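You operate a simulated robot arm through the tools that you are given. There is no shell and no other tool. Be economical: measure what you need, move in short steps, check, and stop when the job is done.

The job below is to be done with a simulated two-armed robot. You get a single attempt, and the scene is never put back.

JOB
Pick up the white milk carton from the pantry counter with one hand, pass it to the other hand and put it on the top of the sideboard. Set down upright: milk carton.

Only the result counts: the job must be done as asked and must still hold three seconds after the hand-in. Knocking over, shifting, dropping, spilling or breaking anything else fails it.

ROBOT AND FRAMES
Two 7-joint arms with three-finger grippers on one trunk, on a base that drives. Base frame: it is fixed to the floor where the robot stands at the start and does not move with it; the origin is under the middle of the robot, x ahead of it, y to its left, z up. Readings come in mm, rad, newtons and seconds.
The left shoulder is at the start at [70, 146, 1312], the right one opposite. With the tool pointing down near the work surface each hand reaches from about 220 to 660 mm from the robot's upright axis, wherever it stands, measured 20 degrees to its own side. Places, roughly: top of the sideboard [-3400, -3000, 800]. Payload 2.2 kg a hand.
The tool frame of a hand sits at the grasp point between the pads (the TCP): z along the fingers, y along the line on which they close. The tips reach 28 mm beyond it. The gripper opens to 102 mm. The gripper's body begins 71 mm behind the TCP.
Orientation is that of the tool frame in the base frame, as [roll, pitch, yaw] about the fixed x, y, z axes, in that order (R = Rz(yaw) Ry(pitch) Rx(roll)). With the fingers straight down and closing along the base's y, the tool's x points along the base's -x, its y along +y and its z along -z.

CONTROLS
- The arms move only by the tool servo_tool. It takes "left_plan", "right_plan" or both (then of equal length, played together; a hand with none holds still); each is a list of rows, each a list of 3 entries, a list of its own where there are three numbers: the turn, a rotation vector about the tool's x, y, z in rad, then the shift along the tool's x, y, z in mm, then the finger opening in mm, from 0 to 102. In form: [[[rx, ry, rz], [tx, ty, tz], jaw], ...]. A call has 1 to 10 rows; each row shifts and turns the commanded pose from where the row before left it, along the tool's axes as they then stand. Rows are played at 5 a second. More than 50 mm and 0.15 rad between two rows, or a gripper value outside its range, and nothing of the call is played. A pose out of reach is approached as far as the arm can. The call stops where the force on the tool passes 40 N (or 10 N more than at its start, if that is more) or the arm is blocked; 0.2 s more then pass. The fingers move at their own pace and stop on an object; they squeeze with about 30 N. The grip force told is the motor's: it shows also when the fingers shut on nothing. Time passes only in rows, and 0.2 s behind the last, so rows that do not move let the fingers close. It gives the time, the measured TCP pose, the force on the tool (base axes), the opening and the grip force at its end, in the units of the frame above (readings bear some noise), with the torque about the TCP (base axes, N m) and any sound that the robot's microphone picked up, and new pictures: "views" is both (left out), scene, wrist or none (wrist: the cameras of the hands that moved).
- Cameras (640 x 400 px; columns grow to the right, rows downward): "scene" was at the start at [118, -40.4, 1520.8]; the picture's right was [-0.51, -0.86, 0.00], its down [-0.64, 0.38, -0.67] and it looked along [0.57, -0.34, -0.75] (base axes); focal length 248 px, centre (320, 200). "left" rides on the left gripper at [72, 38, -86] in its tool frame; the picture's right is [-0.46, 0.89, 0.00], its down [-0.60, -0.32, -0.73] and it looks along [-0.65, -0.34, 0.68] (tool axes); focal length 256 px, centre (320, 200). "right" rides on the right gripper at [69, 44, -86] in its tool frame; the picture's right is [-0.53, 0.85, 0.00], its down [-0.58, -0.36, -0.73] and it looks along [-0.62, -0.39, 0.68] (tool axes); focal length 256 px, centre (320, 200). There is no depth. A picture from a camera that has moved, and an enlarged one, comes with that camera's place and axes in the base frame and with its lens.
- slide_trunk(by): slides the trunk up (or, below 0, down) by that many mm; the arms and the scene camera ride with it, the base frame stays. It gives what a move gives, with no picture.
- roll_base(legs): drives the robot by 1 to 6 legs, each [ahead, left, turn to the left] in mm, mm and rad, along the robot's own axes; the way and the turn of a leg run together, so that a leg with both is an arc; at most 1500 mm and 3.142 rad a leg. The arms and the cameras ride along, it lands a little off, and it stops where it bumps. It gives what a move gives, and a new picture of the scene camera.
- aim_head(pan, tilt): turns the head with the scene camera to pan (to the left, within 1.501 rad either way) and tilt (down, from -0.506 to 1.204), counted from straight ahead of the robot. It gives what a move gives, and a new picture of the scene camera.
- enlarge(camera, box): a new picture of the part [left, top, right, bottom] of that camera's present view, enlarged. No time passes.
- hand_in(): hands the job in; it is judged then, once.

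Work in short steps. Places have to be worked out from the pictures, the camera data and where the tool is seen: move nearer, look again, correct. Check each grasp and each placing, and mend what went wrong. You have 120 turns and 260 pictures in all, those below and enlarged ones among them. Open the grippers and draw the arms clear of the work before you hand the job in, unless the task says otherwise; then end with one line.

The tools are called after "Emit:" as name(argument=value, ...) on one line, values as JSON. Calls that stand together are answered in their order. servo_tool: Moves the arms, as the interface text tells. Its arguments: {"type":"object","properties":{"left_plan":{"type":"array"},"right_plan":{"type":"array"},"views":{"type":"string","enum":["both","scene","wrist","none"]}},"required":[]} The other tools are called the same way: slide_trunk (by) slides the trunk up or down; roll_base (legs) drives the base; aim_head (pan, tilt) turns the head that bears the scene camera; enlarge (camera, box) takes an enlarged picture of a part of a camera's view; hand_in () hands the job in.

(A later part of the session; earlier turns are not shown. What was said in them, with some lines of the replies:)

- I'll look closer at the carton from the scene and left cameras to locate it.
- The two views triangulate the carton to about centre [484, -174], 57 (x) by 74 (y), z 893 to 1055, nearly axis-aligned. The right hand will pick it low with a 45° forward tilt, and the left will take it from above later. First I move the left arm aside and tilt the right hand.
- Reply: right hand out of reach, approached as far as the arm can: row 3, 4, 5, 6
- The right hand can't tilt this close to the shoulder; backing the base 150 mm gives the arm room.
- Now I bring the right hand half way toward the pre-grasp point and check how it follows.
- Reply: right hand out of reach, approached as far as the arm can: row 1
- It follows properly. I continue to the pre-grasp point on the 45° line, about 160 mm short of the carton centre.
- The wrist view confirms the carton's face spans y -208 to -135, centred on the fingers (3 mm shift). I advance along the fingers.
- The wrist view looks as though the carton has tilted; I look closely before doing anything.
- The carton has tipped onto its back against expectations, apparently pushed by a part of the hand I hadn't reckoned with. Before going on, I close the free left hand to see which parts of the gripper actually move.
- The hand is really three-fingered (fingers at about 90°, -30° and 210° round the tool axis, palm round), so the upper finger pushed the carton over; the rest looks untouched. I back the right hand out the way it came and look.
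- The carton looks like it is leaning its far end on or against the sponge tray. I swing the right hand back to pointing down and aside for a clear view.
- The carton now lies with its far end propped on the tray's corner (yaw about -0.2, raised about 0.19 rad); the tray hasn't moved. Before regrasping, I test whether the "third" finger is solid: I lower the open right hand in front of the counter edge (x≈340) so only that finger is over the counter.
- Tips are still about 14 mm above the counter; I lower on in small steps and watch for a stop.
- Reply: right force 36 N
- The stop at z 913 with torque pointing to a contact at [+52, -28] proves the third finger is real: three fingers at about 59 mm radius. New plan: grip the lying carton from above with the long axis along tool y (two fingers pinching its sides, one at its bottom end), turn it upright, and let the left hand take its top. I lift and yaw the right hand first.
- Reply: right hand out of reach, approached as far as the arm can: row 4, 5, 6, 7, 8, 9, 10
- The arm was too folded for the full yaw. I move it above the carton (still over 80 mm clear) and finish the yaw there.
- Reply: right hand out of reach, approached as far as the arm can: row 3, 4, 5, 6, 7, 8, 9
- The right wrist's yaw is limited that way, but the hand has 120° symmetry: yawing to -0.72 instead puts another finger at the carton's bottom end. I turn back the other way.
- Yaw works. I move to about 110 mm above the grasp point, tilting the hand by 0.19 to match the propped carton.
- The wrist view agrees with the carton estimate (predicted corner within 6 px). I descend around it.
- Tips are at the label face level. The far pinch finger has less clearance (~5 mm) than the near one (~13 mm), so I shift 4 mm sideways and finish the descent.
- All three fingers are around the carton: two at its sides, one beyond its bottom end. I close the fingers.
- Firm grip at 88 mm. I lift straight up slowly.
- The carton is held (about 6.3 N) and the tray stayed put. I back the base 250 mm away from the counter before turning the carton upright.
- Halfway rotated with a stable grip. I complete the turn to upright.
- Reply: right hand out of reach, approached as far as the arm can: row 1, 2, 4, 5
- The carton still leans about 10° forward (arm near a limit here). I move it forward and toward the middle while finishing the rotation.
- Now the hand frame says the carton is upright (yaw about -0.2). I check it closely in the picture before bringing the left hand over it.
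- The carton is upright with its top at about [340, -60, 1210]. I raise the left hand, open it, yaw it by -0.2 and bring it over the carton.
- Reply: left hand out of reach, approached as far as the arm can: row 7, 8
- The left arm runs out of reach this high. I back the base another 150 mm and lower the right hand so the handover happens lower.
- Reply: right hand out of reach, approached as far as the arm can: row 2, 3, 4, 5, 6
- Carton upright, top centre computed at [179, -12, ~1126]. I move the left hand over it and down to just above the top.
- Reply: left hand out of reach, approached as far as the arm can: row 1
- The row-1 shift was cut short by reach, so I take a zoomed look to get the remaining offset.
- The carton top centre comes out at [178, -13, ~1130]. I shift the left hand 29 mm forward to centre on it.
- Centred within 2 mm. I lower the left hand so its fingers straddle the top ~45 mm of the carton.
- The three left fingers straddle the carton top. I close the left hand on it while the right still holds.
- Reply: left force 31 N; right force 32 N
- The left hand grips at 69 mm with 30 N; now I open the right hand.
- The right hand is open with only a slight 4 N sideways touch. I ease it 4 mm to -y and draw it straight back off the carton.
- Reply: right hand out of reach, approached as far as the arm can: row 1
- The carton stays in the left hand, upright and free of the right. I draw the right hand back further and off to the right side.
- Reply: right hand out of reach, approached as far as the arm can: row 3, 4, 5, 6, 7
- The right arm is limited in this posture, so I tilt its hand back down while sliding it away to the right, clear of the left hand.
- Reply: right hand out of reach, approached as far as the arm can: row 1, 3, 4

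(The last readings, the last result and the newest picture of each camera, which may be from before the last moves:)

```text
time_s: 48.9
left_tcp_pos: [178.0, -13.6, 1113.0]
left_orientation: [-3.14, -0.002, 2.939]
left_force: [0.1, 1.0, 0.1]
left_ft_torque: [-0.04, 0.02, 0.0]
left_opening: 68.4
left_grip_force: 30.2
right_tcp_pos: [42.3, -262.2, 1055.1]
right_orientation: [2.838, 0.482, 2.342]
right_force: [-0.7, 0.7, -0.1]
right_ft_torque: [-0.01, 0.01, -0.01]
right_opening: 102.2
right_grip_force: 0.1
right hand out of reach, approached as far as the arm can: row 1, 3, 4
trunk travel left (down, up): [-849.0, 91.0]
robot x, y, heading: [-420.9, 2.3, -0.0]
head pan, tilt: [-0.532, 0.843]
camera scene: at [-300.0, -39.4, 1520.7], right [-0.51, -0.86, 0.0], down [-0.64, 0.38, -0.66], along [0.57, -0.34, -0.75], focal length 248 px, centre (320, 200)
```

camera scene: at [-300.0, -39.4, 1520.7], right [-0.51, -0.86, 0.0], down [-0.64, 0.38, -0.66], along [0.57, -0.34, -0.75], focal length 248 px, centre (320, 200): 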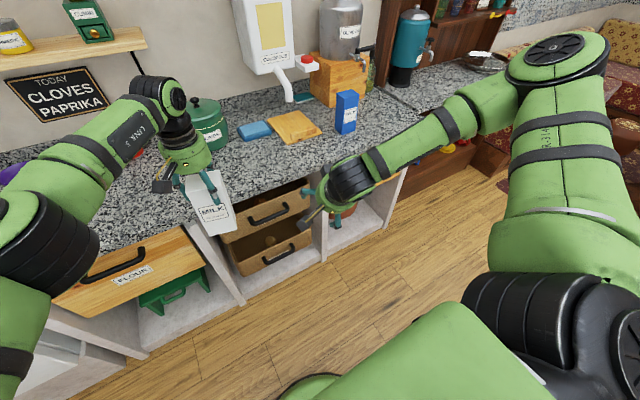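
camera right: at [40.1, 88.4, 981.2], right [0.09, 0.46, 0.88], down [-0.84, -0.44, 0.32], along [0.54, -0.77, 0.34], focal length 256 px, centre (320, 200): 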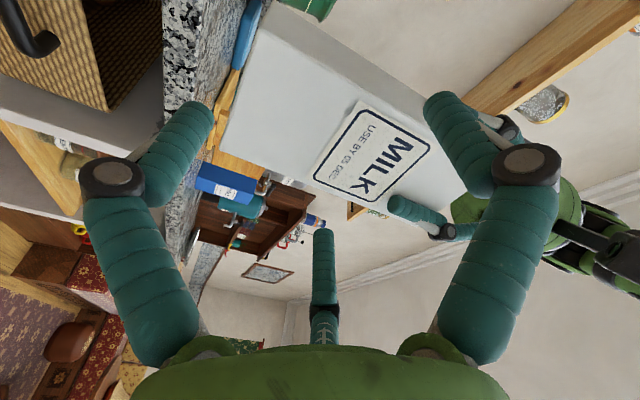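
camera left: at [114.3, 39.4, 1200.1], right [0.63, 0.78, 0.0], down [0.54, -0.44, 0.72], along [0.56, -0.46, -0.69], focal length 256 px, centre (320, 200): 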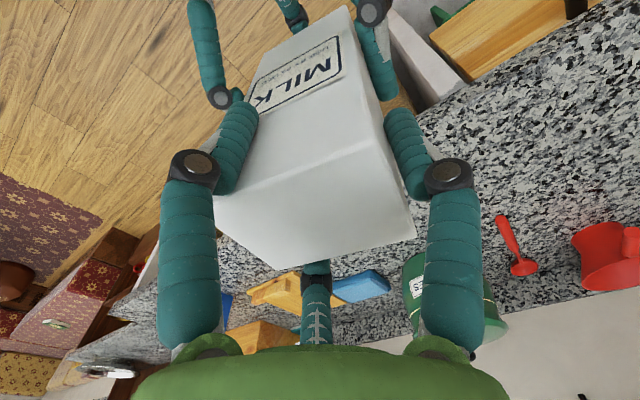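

The right hand is clear. I draw the left hand with the carton back closer to the body and watch the grip.

Emit:
servo_tool(left_plan=[[[0, 0, 0], [25, 9, -10], 40], [[0, 0, 0], [25, 9, -10], 40], [[0, 0, 0], [25, 9, -10], 40], [[0, 0, 0], [25, 9, -10], 40], [[0, 0, 0], [25, 9, -10], 40], [[0, 0, 0], [25, 9, -10], 40], [[0, 0, 0], [0, 0, 0], 40]])

Emit:
aim_head(pan=-1.5, tilt=0.3)

Emit:
aim_head(pan=1.2, tilt=0.4)

```text
time_s: 50.5
left_tcp_pos: [42.3, 68.5, 1175.1]
left_orientation: [-3.14, -0.003, 2.94]
left_force: [-0.1, -0.3, -4.4]
left_ft_torque: [0.03, 0.0, 0.0]
left_opening: 68.3
left_grip_force: 30.3
right_tcp_pos: [41.5, -261.2, 1054.9]
right_orientation: [2.839, 0.483, 2.342]
right_force: [0.1, -0.4, -0.1]
right_ft_torque: [0.02, -0.01, 0.0]
right_opening: 102.0
right_grip_force: 0.1
trunk travel left (down, up): [-849.0, 91.0]
robot x, y, heading: [-421.9, -0.6, -0.0]
head pan, tilt: [-0.532, 0.843]
camera scene: at [-300.1, -40.4, 1520.7], right [-0.51, -0.86, 0.0], down [-0.64, 0.38, -0.66], along [0.57, -0.34, -0.75], focal length 248 px, centre (320, 200)
camera left: at [-21.2, 120.9, 1260.7], right [0.63, 0.78, 0.0], down [0.53, -0.43, 0.73], along [0.57, -0.46, -0.68], focal length 256 px, centre (320, 200)
```

scene: 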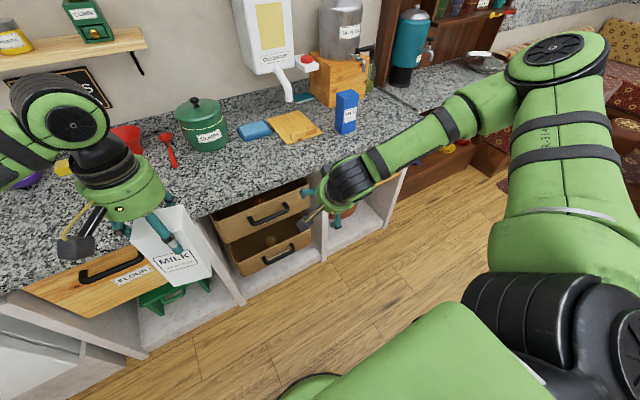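
left: 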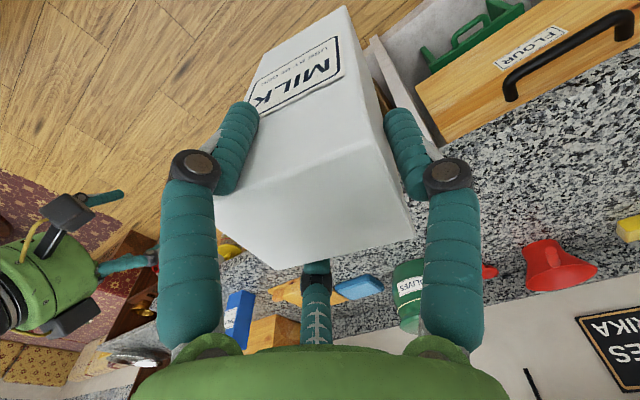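

```text
time_s: 51.7
left_tcp_pos: [41.8, 69.1, 1174.2]
left_orientation: [-3.141, -0.002, 2.94]
left_force: [0.3, 0.0, -4.3]
left_ft_torque: [-0.02, 0.01, 0.01]
left_opening: 68.2
left_grip_force: 30.4
right_tcp_pos: [41.7, -261.6, 1055.6]
right_orientation: [2.837, 0.484, 2.342]
right_force: [0.1, -0.3, -0.2]
right_ft_torque: [-0.01, 0.05, -0.03]
right_opening: 101.9
right_grip_force: 0.1
trunk travel left (down, up): [-849.0, 91.0]
robot x, y, heading: [-419.9, -0.9, -0.002]
head pan, tilt: [-1.499, 0.3]
camera scene: at [-361.4, -93.1, 1568.5], right [-1.0, -0.07, 0.0], down [-0.02, 0.3, -0.96], along [0.07, -0.95, -0.3], focal length 248 px, centre (320, 200)
```

scene: 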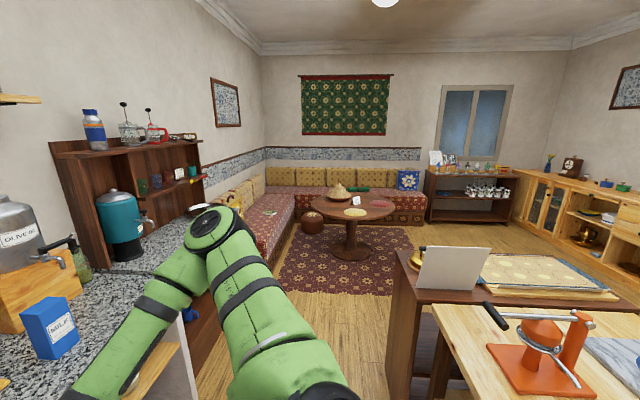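

```text
time_s: 54.1
left_tcp_pos: [41.8, 69.0, 1174.6]
left_orientation: [3.141, 0.0, 2.94]
left_force: [-0.7, -0.1, -6.1]
left_ft_torque: [0.0, -0.01, 0.01]
left_opening: 68.0
left_grip_force: 29.9
right_tcp_pos: [40.6, -262.2, 1057.2]
right_orientation: [2.837, 0.481, 2.342]
right_force: [0.4, -0.8, -0.3]
right_ft_torque: [-0.01, -0.01, -0.01]
right_opening: 101.9
right_grip_force: 0.0
trunk travel left (down, up): [-849.0, 91.0]
robot x, y, heading: [-419.5, -0.2, -0.004]
head pan, tilt: [1.201, 0.4]
camera scene: at [-334.5, 86.4, 1559.3], right [0.93, -0.36, 0.0], down [-0.14, -0.36, -0.92], along [0.33, 0.86, -0.39], focal length 248 px, centre (320, 200)
```

scene: 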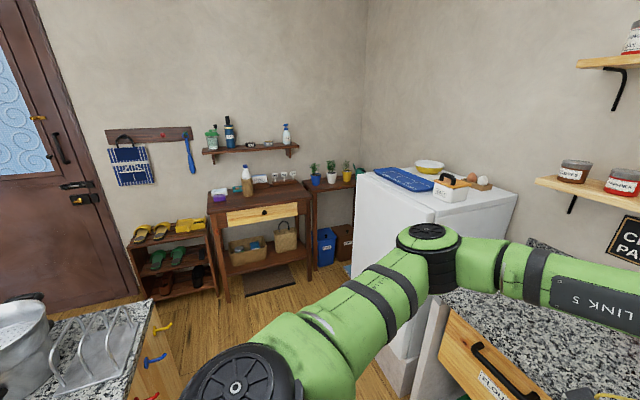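

The carton hangs firmly (about 5 N). The sideboard is the long wooden one along the right-hand far wall (x≈-3400); an island sits behind me up to y≈-1330. I'll move a little forward, then strafe right along the aisle, looking to the right.

Emit:
aim_head(pan=-1.5, tilt=0.6)

Emit:
roll_base(legs=[[150, 0, 0], [0, -900, 0]])

```text
time_s: 56.5
left_tcp_pos: [42.1, 69.4, 1174.3]
left_orientation: [-3.141, -0.003, 2.941]
left_force: [0.3, 0.7, -4.7]
left_ft_torque: [0.02, 0.02, -0.01]
left_opening: 68.3
left_grip_force: 30.0
right_tcp_pos: [41.1, -262.3, 1055.7]
right_orientation: [2.839, 0.483, 2.343]
right_force: [-0.2, 0.2, 0.0]
right_ft_torque: [0.02, 0.01, 0.02]
right_opening: 101.8
right_grip_force: 0.1
trunk travel left (down, up): [-849.0, 91.0]
robot x, y, heading: [-413.3, 0.0, 0.0]
head pan, tilt: [-1.499, 0.6]
camera scene: at [-361.9, -88.1, 1541.1], right [-1.0, -0.07, 0.0], down [-0.04, 0.56, -0.83], along [0.06, -0.82, -0.56], focal length 248 px, centre (320, 200)
```

scene: 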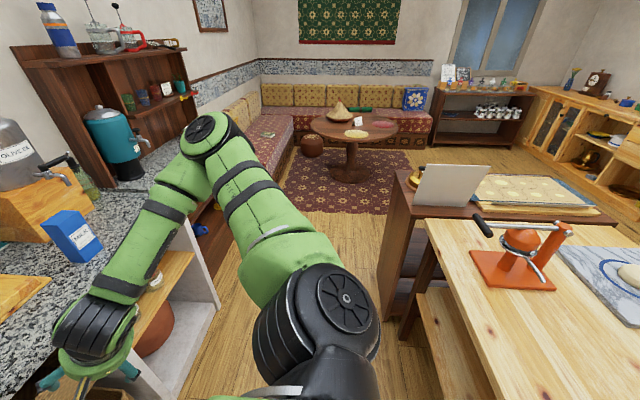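

```text
time_s: 62.2
left_tcp_pos: [190.6, -834.3, 1174.7]
left_orientation: [-3.138, -0.002, 2.94]
left_force: [0.3, -0.2, -5.8]
left_ft_torque: [-0.01, -0.01, -0.03]
left_opening: 67.9
left_grip_force: 29.9
right_tcp_pos: [189.0, -1166.5, 1056.2]
right_orientation: [2.839, 0.485, 2.342]
right_force: [-0.3, -0.1, -0.8]
right_ft_torque: [-0.03, 0.02, -0.01]
right_opening: 101.8
right_grip_force: 0.0
trunk travel left (down, up): [-849.0, 91.0]
robot x, y, heading: [-270.4, -903.3, 0.003]
head pan, tilt: [-1.499, 0.6]
camera scene: at [-213.8, -991.7, 1541.2], right [-1.0, -0.07, 0.0], down [-0.04, 0.56, -0.83], along [0.06, -0.82, -0.56], focal length 248 px, centre (320, 200)
```

scene: 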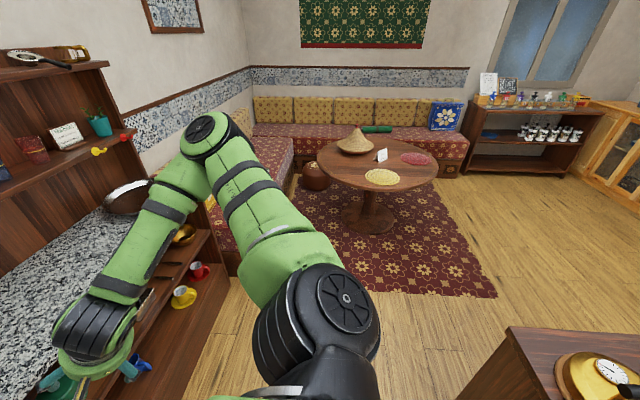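

Aisle is clear. I continue strafing to y≈-1950 and back up a little to have room for turning.

Emit:
roll_base(legs=[[0, -1050, 0], [-230, 0, 0]])

```text
time_s: 69.0
left_tcp_pos: [-38.3, -1891.5, 1172.6]
left_orientation: [3.141, -0.003, 2.925]
left_force: [1.1, -0.5, -6.1]
left_ft_torque: [0.01, 0.0, -0.05]
left_opening: 67.9
left_grip_force: 30.2
right_tcp_pos: [-44.0, -2222.3, 1054.8]
right_orientation: [2.839, 0.482, 2.328]
right_force: [1.0, 0.2, 0.5]
right_ft_torque: [-0.02, 0.01, 0.02]
right_opening: 101.8
right_grip_force: 0.1
trunk travel left (down, up): [-849.0, 91.0]
robot x, y, heading: [-504.6, -1954.0, -0.017]
head pan, tilt: [-1.499, 0.6]
camera scene: at [-443.1, -2043.0, 1540.9], right [-1.0, -0.06, 0.0], down [-0.03, 0.56, -0.82], along [0.04, -0.82, -0.57], focal length 248 px, centre (320, 200)
```

scene: 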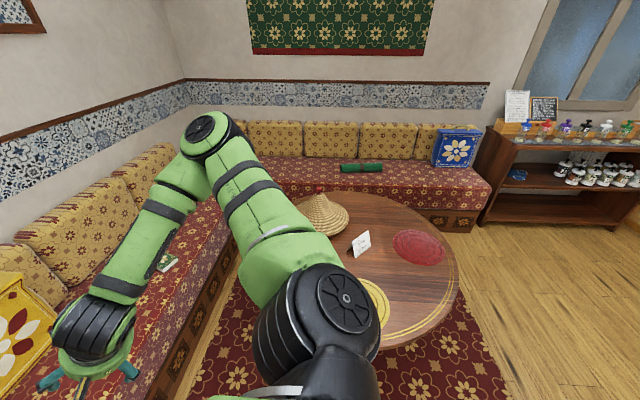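

Room is enough here (table edge at y≈-2440, arms above its height). I turn right to face the sideboard side.

Emit:
roll_base(legs=[[0, 0, -1.57], [0, 0, -1.555]])

Emit:
aim_head(pan=0.3, tilt=0.45)

```text
time_s: 77.0
left_tcp_pos: [-966.5, -2014.7, 1174.7]
left_orientation: [-3.141, 0.0, -0.214]
left_force: [0.0, 0.3, -5.1]
left_ft_torque: [-0.04, 0.0, 0.0]
left_opening: 68.3
left_grip_force: 30.2
right_tcp_pos: [-960.0, -1683.6, 1055.1]
right_orientation: [2.837, 0.484, -0.815]
right_force: [-0.3, -0.6, 0.2]
right_ft_torque: [0.02, 0.02, 0.01]
right_opening: 101.9
right_grip_force: 0.1
trunk travel left (down, up): [-849.0, 91.0]
robot x, y, heading: [-501.1, -1952.9, 3.125]
head pan, tilt: [-1.499, 0.6]
camera scene: at [-558.2, -1865.4, 1541.1], right [1.0, 0.05, 0.0], down [0.03, -0.56, -0.83], along [-0.04, 0.82, -0.56], focal length 248 px, centre (320, 200)
```

scene: 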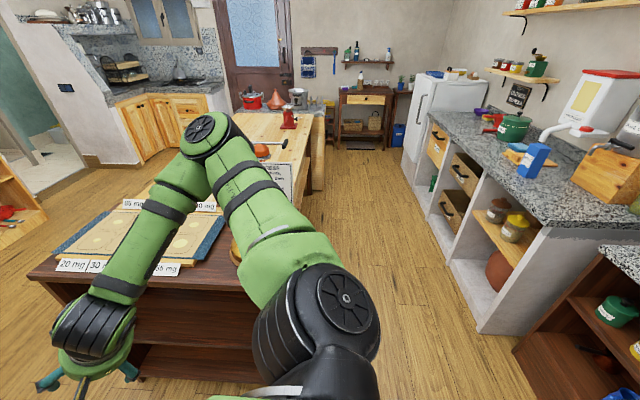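

```text
time_s: 78.8
left_tcp_pos: [-965.5, -2016.5, 1173.8]
left_orientation: [3.141, -0.002, -0.213]
left_force: [0.4, 0.6, -4.3]
left_ft_torque: [0.03, 0.02, 0.0]
left_opening: 67.9
left_grip_force: 29.8
right_tcp_pos: [-960.2, -1684.7, 1056.7]
right_orientation: [2.838, 0.484, -0.814]
right_force: [0.7, 0.3, -0.2]
right_ft_torque: [0.0, -0.01, -0.02]
right_opening: 101.9
right_grip_force: 0.0
trunk travel left (down, up): [-849.0, 91.0]
robot x, y, heading: [-505.8, -1951.7, 3.125]
head pan, tilt: [0.3, 0.45]
camera scene: at [-641.5, -1978.9, 1554.6], right [-0.28, 0.96, 0.0], down [0.42, 0.12, -0.9], along [-0.86, -0.25, -0.44], focal length 248 px, centre (320, 200)
```

scene: 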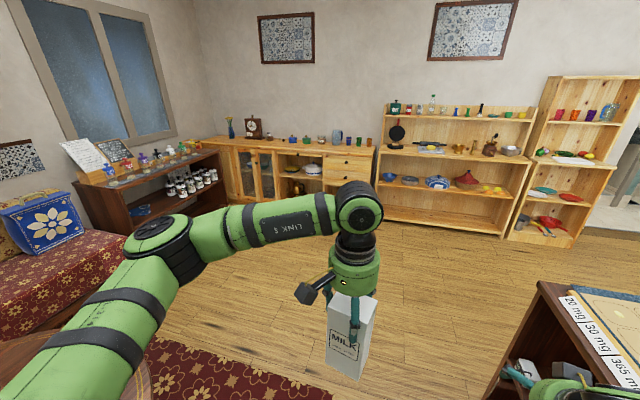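

Clear view: the sideboard stands ahead-left with open floor before it. I zoom in on its top for a free spot.

Emit:
enlarge(camera="scene", box=[190, 100, 390, 220])

```text
3.20 times, centred on (290, 160) of scene
camera zoom: at [-641.5, -1978.9, 1554.6], right [-0.28, 0.96, 0.0], down [0.42, 0.12, -0.9], along [-0.86, -0.25, -0.44], focal length 794 px, centre (416, 328)
```

zoom: 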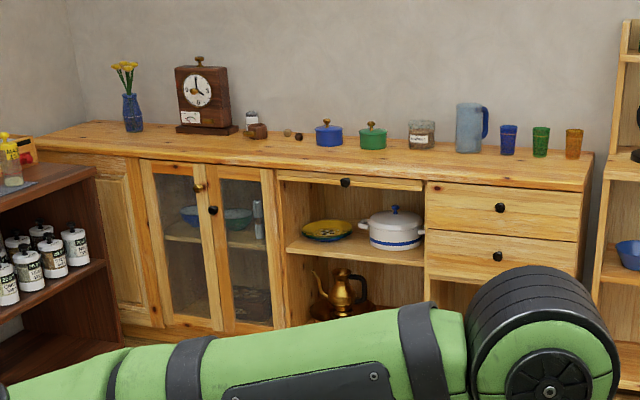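

The front strip of the sideboard top is free (front edge x≈-3150, items stand at the back). I drive over the open floor toward it, stopping short.

Emit:
roll_base(legs=[[1100, 0, 0.016], [850, 880, 0]])

Emit:
aim_head(pan=0.0, tilt=0.75)

```text
time_s: 90.2
left_tcp_pos: [-2942.5, -2825.8, 1174.2]
left_orientation: [3.14, -0.001, -0.228]
left_force: [0.3, 0.4, -5.3]
left_ft_torque: [-0.02, -0.02, 0.03]
left_opening: 68.1
left_grip_force: 30.1
right_tcp_pos: [-2933.3, -2495.1, 1056.1]
right_orientation: [2.836, 0.483, -0.827]
right_force: [0.5, 0.5, 0.0]
right_ft_torque: [-0.01, 0.01, -0.01]
right_opening: 102.0
right_grip_force: 0.0
trunk travel left (down, up): [-849.0, 91.0]
robot x, y, heading: [-2483.9, -2770.8, 3.113]
head pan, tilt: [0.3, 0.45]
camera scene: at [-2618.2, -2793.5, 1554.7], right [-0.27, 0.96, 0.0], down [0.42, 0.12, -0.9], along [-0.87, -0.24, -0.44], focal length 248 px, centre (320, 200)
```

scene: 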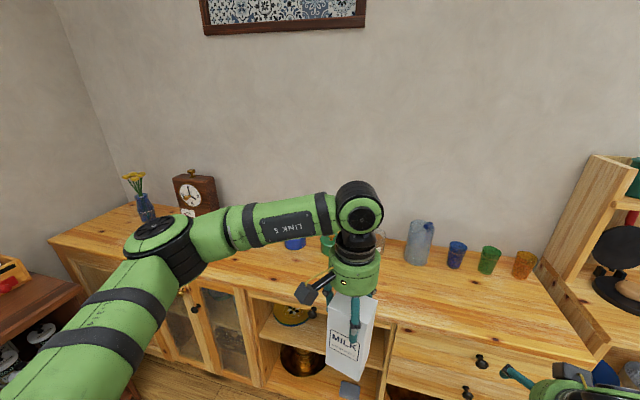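

```text
time_s: 91.0
left_tcp_pos: [-2943.2, -2827.6, 1173.3]
left_orientation: [3.141, -0.002, -0.228]
left_force: [0.7, 0.1, -6.0]
left_ft_torque: [-0.04, 0.0, 0.0]
left_opening: 68.0
left_grip_force: 30.1
right_tcp_pos: [-2932.6, -2495.1, 1055.9]
right_orientation: [2.838, 0.485, -0.828]
right_force: [0.0, 0.1, 0.2]
right_ft_torque: [0.0, 0.01, -0.02]
right_opening: 101.9
right_grip_force: 0.1
trunk travel left (down, up): [-849.0, 91.0]
robot x, y, heading: [-2480.6, -2770.4, 3.107]
head pan, tilt: [0.0, 0.75]
camera scene: at [-2613.4, -2767.3, 1528.2], right [0.03, 1.0, 0.0], down [0.68, -0.02, -0.73], along [-0.73, 0.02, -0.68], focal length 248 px, centre (320, 200)
```

scene: 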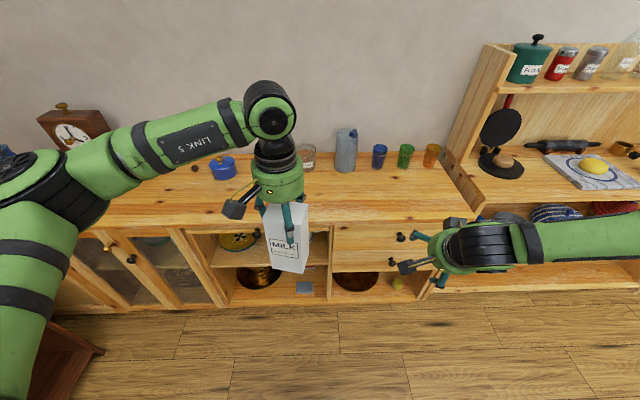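

The free front strip runs from x≈-3257 (edge) to about -3520; nothing is in front of me at y≈-2850. I drive 300 mm ahead, keeping the right arm clear of the neighbouring shelf.

Emit:
roll_base(legs=[[300, 20, 0.03]])

```text
time_s: 93.0
left_tcp_pos: [-3234.0, -2855.3, 1176.2]
left_orientation: [3.141, -0.001, -0.197]
left_force: [0.6, 0.6, -4.3]
left_ft_torque: [-0.03, 0.05, 0.0]
left_opening: 68.1
left_grip_force: 29.8
right_tcp_pos: [-3234.1, -2526.0, 1055.5]
right_orientation: [2.837, 0.488, -0.796]
right_force: [0.1, 0.4, 0.6]
right_ft_torque: [-0.03, 0.03, -0.02]
right_opening: 102.1
right_grip_force: 0.1
trunk travel left (down, up): [-849.0, 91.0]
robot x, y, heading: [-2775.1, -2786.9, -3.139]
head pan, tilt: [0.0, 0.75]
camera scene: at [-2905.1, -2787.1, 1528.5], right [0.0, 1.0, 0.0], down [0.68, 0.0, -0.73], along [-0.73, 0.0, -0.68], focal length 248 px, centre (320, 200)
```

scene: 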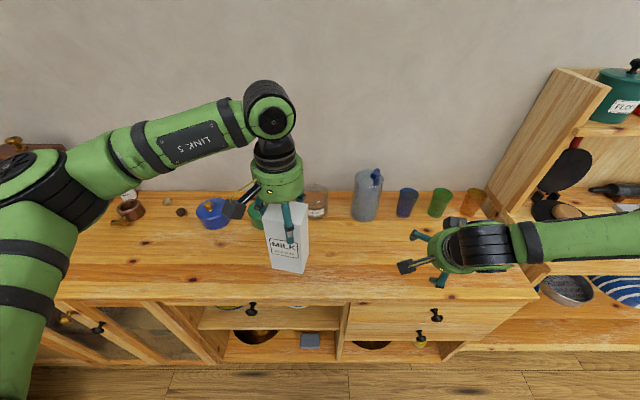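

Front edge at x≈-3252; target is x≈-3375, y≈-2855, well clear of the jar and pots. I extend the left hand there and descend most of the way.

Emit:
servo_tool(left_plan=[[[0, 0, 0], [-34.3, 6.9, 0], 40], [[0, 0, 0], [-34.3, 6.9, 0], 40], [[0, 0, 0], [-34.3, 6.9, 0], 40], [[0, 0, 0], [-34.3, 6.9, 0], 40], [[0, 0, 0], [0, 0, 35], 40], [[0, 0, 0], [0, 0, 35], 40], [[0, 0, 0], [0, 0, 35], 40], [[0, 0, 0], [0, 0, 35], 40], [[0, 0, 0], [0, 0, 30], 40], [[0, 0, 0], [0, 0, 0], 40]])

```text
time_s: 95.2
left_tcp_pos: [-3376.6, -2857.6, 1003.1]
left_orientation: [3.141, -0.002, -0.196]
left_force: [0.0, 0.7, -5.0]
left_ft_torque: [0.02, 0.02, 0.0]
left_opening: 68.1
left_grip_force: 21.5
right_tcp_pos: [-3236.6, -2526.2, 1055.6]
right_orientation: [2.838, 0.483, -0.797]
right_force: [0.0, -0.1, 0.0]
right_ft_torque: [-0.02, 0.03, 0.04]
right_opening: 101.8
right_grip_force: 0.0
trunk travel left (down, up): [-849.0, 91.0]
robot x, y, heading: [-2775.9, -2783.2, -3.139]
head pan, tilt: [0.0, 0.75]
camera scene: at [-2908.1, -2787.1, 1528.2], right [0.0, 1.0, 0.0], down [0.68, 0.0, -0.73], along [-0.73, 0.0, -0.68], focal length 248 px, centre (320, 200)
camera left: at [-3313.8, -2907.7, 1089.9], right [-0.63, -0.78, 0.0], down [-0.53, 0.43, 0.73], along [-0.57, 0.46, -0.68], focal length 256 px, centre (320, 200)
```

scene: 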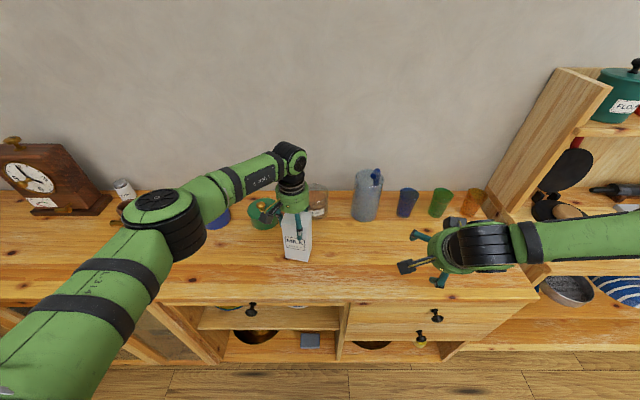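
left: 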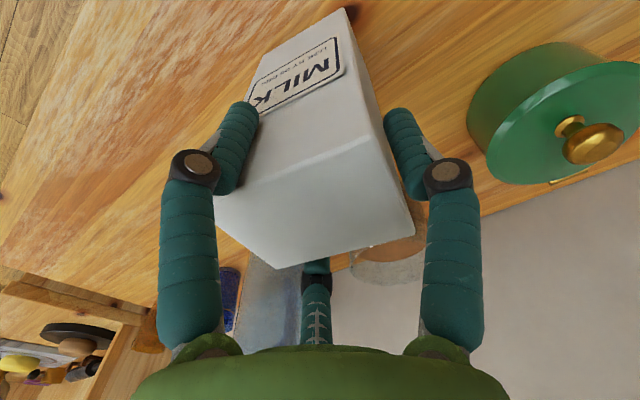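

Spot is clear on all sides. I lower gently to near contact.

Emit:
servo_tool(left_plan=[[[0, 0, 0], [0, 0, 15], 40], [[0, 0, 0], [0, 0, 15], 40], [[0, 0, 0], [0, 0, 10], 40], [[0, 0, 0], [0, 0, 4], 40], [[0, 0, 0], [0, 0, 4], 40], [[0, 0, 0], [0, 0, 0], 40]], views="wrist")

Emit:
enlarge(camera="scene", box=[230, 150, 370, 290])

```text
time_s: 96.4
left_tcp_pos: [-3374.1, -2856.9, 967.2]
left_orientation: [-3.141, 0.007, -0.195]
left_force: [9.0, -3.5, 21.7]
left_ft_torque: [-0.36, -2.01, -0.11]
left_opening: 68.5
left_grip_force: 30.0
right_tcp_pos: [-3233.2, -2526.5, 1056.9]
right_orientation: [2.834, 0.486, -0.795]
right_force: [-0.2, -0.1, -0.1]
right_ft_torque: [0.02, -0.01, -0.01]
right_opening: 102.1
right_grip_force: 0.1
trunk travel left (down, up): [-849.0, 91.0]
robot x, y, heading: [-2772.8, -2783.1, -3.138]
head pan, tilt: [0.0, 0.75]
stopped in row 5 (left hand): the force on the tool passed its limit at 44 N (the readings are from after the stop); the commanded pose is now the measured one
camera left: at [-3311.6, -2907.1, 1052.0], right [-0.63, -0.78, 0.0], down [-0.53, 0.43, 0.73], along [-0.57, 0.46, -0.68], focal length 256 px, centre (320, 200)
```

left: 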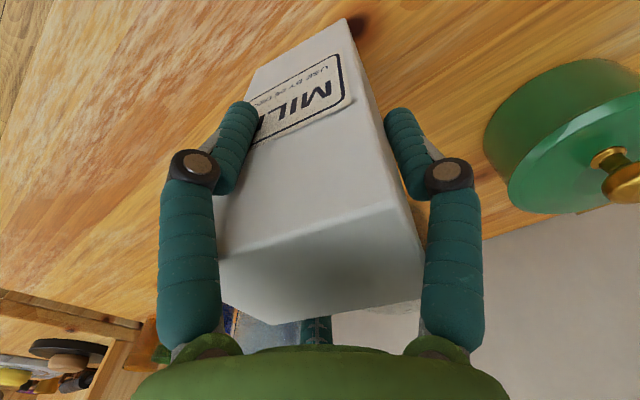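

```text
2.86 times, centred on (300, 220) of scene
camera zoom: at [-2903.2, -2787.7, 1528.5], right [0.0, 1.0, 0.0], down [0.68, 0.0, -0.73], along [-0.73, 0.0, -0.68], focal length 708 px, centre (377, 143)
```

zoom: 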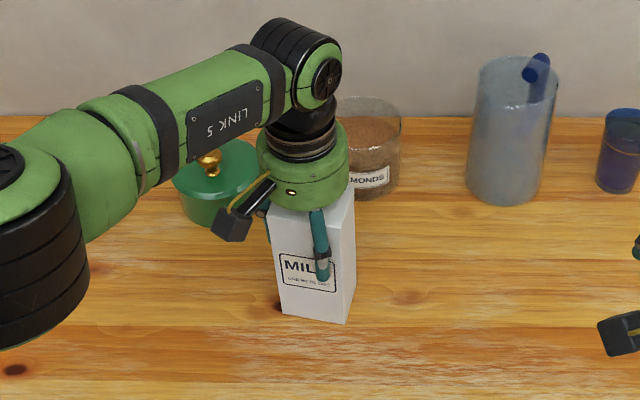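

The carton touched down a bit earlier than expected and has shifted/tilted slightly in the grip. I look closer before releasing.

Emit:
enlarge(camera="left", box=[180, 0, 460, 350])

Emit:
enlarge(camera="scene", box=[270, 190, 340, 270])

```text
1.14 times, centred on (320, 175) of left
camera zoom: at [-3311.6, -2907.1, 1052.0], right [-0.63, -0.78, 0.0], down [-0.53, 0.43, 0.73], along [-0.57, 0.46, -0.68], focal length 293 px, centre (320, 229)
```

zoom: 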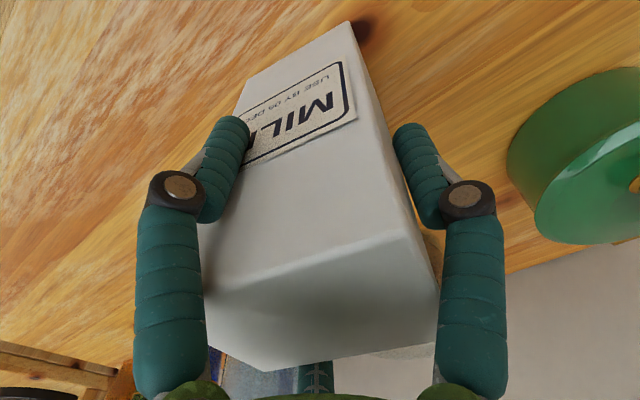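

```text
5.00 times, centred on (305, 230) of scene
camera zoom: at [-2903.2, -2787.7, 1528.5], right [0.0, 1.0, 0.0], down [0.68, 0.0, -0.73], along [-0.73, 0.0, -0.68], focal length 1240 px, centre (395, 50)
```

zoom: 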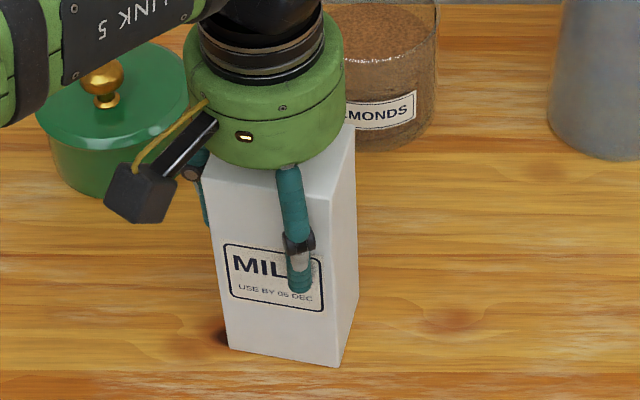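

The geometry shows the board top is at z≈842; the carton stands upright on it within ~3° and merely slid up in the grip. I relieve the pressure by 3 mm and open the fingers.

Emit:
servo_tool(left_plan=[[[0, 0, 0], [0, 0, -3], 40], [[0, 0, 0], [0, 0, 0], 40]], views="none")

```text
time_s: 97.0
left_tcp_pos: [-3376.1, -2856.3, 966.6]
left_orientation: [3.141, 0.01, -0.198]
left_force: [4.6, -0.7, 7.8]
left_ft_torque: [0.09, -0.95, -0.08]
left_opening: 68.5
left_grip_force: 30.1
right_tcp_pos: [-3233.2, -2525.2, 1056.9]
right_orientation: [2.837, 0.485, -0.797]
right_force: [-0.3, 0.2, -0.2]
right_ft_torque: [0.0, 0.0, 0.0]
right_opening: 102.2
right_grip_force: 0.0
trunk travel left (down, up): [-849.0, 91.0]
robot x, y, heading: [-2771.0, -2789.2, -3.136]
head pan, tilt: [0.0, 0.75]
```

Pressure is down to 8 N. I open the fingers gradually.

Emit:
servo_tool(left_plan=[[[0, 0, 0], [0, 0, 0], 72], [[0, 0, 0], [0, 0, 0], 78], [[0, 0, 0], [0, 0, 0], 88], [[0, 0, 0], [0, 0, 0], 102], [[0, 0, 0], [0, 0, 0], 102]], views="wrist")

Emit:
enlarge(camera="scene", box=[270, 190, 340, 270])

```text
time_s: 98.2
left_tcp_pos: [-3377.8, -2857.0, 966.7]
left_orientation: [-3.14, 0.007, -0.196]
left_force: [0.3, 0.3, 0.1]
left_ft_torque: [-0.01, 0.02, -0.01]
left_opening: 102.0
left_grip_force: 0.1
right_tcp_pos: [-3235.7, -2526.2, 1054.4]
right_orientation: [2.837, 0.484, -0.797]
right_force: [-0.3, -1.1, 0.1]
right_ft_torque: [-0.01, 0.02, -0.04]
right_opening: 102.0
right_grip_force: 0.1
trunk travel left (down, up): [-849.0, 91.0]
robot x, y, heading: [-2774.2, -2784.4, -3.138]
head pan, tilt: [0.0, 0.75]
camera left: at [-3314.1, -2907.4, 1051.5], right [-0.63, -0.78, 0.0], down [-0.53, 0.43, 0.73], along [-0.57, 0.46, -0.68], focal length 256 px, centre (320, 200)
```

left: 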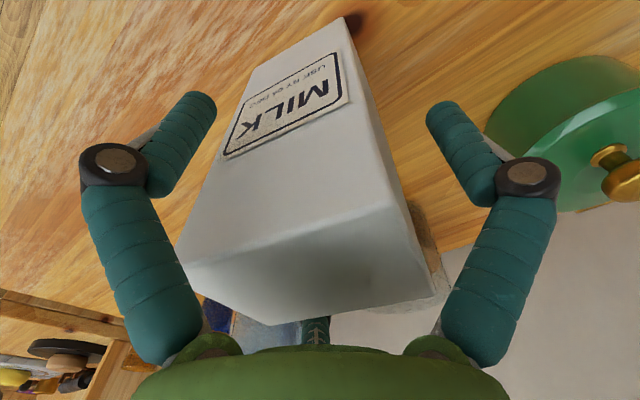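

```text
5.00 times, centred on (305, 230) of scene
camera zoom: at [-2907.2, -2787.2, 1528.3], right [0.0, 1.0, 0.0], down [0.68, 0.0, -0.73], along [-0.73, 0.0, -0.68], focal length 1240 px, centre (395, 50)
```

zoom: 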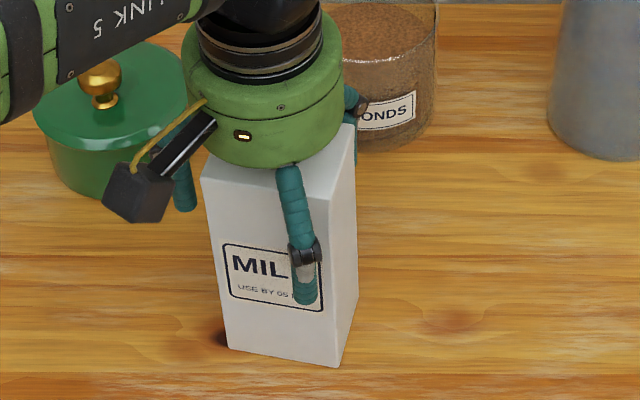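

The carton stands by itself, upright. I raise the left hand straight up, slowly at first.

Emit:
servo_tool(left_plan=[[[0, 0, 0], [0, 0, -8], 102], [[0, 0, 0], [0, 0, -12], 102], [[0, 0, 0], [0, 0, -18], 102], [[0, 0, 0], [0, 0, -25], 102], [[0, 0, 0], [0, 0, -30], 102], [[0, 0, 0], [0, 0, -35], 102], [[0, 0, 0], [0, 0, -35], 102], [[0, 0, 0], [0, 0, -35], 102], [[0, 0, 0], [0, 0, 0], 102]])

```text
time_s: 100.2
left_tcp_pos: [-3378.2, -2857.8, 1164.2]
left_orientation: [3.141, 0.006, -0.196]
left_force: [-0.3, 0.3, -0.7]
left_ft_torque: [-0.02, -0.02, 0.03]
left_opening: 102.2
left_grip_force: 0.0
right_tcp_pos: [-3236.0, -2526.5, 1056.5]
right_orientation: [2.838, 0.485, -0.796]
right_force: [-0.4, 0.5, 0.4]
right_ft_torque: [-0.01, 0.02, -0.02]
right_opening: 102.0
right_grip_force: 0.1
trunk travel left (down, up): [-849.0, 91.0]
robot x, y, heading: [-2776.1, -2785.6, -3.14]
head pan, tilt: [0.0, 0.75]
camera scene: at [-2907.5, -2787.4, 1528.2], right [0.0, 1.0, 0.0], down [0.68, 0.0, -0.73], along [-0.73, 0.0, -0.68], focal length 248 px, centre (320, 200)
camera left: at [-3314.3, -2908.4, 1249.4], right [-0.63, -0.78, 0.0], down [-0.53, 0.43, 0.73], along [-0.57, 0.46, -0.68], focal length 256 px, centre (320, 200)
```

scene: 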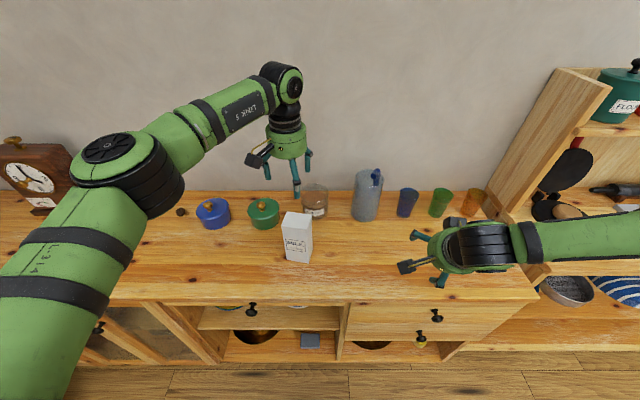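
left: 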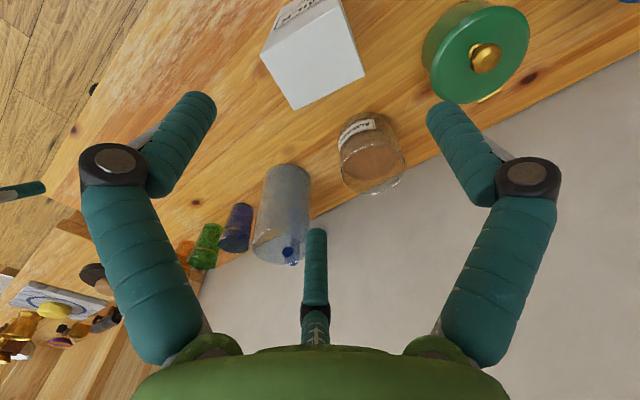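

The carton stands upright and free on the sideboard top. I back the base straight off so both arms are clear of the work.

Emit:
roll_base(legs=[[-350, 0, 0]])

Emit:
enlarge(camera="scene", box=[220, 120, 400, 240])

```text
time_s: 102.5
left_tcp_pos: [-3028.3, -2854.7, 1162.7]
left_orientation: [-3.141, 0.005, -0.199]
left_force: [-0.1, 0.6, 0.3]
left_ft_torque: [-0.02, -0.05, -0.01]
left_opening: 102.3
left_grip_force: 0.1
right_tcp_pos: [-2883.9, -2523.0, 1054.0]
right_orientation: [2.839, 0.482, -0.801]
right_force: [-0.6, -0.4, 0.2]
right_ft_torque: [0.0, -0.02, -0.01]
right_opening: 102.0
right_grip_force: 0.2
trunk travel left (down, up): [-849.0, 91.0]
robot x, y, heading: [-2425.3, -2786.5, 3.138]
head pan, tilt: [0.0, 0.75]
camera scene: at [-2557.9, -2786.6, 1528.0], right [0.0, 1.0, 0.0], down [0.68, 0.0, -0.73], along [-0.73, 0.0, -0.68], focal length 248 px, centre (320, 200)
```

scene: 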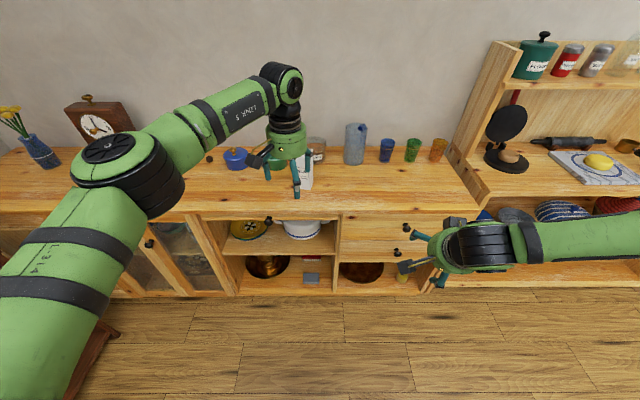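

```text
3.33 times, centred on (310, 180) of scene
camera zoom: at [-2557.9, -2786.6, 1528.0], right [0.0, 1.0, 0.0], down [0.68, 0.0, -0.73], along [-0.73, 0.0, -0.68], focal length 827 px, centre (353, 267)
```

zoom: 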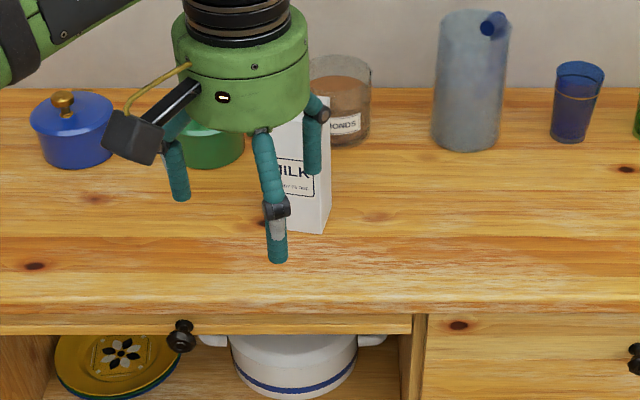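

The carton is standing upright on the sideboard with nothing else disturbed, both grippers are open and the arms are clear, so I hand in.

Emit:
hand_in()

```text
The job is handed in.
```

The milk carton is standing upright on top of the sideboard, passed from the right hand to the left on the way; I knocked it onto its back on the pantry counter at my first grasp and picked it up from there, and I saw nothing else moved.
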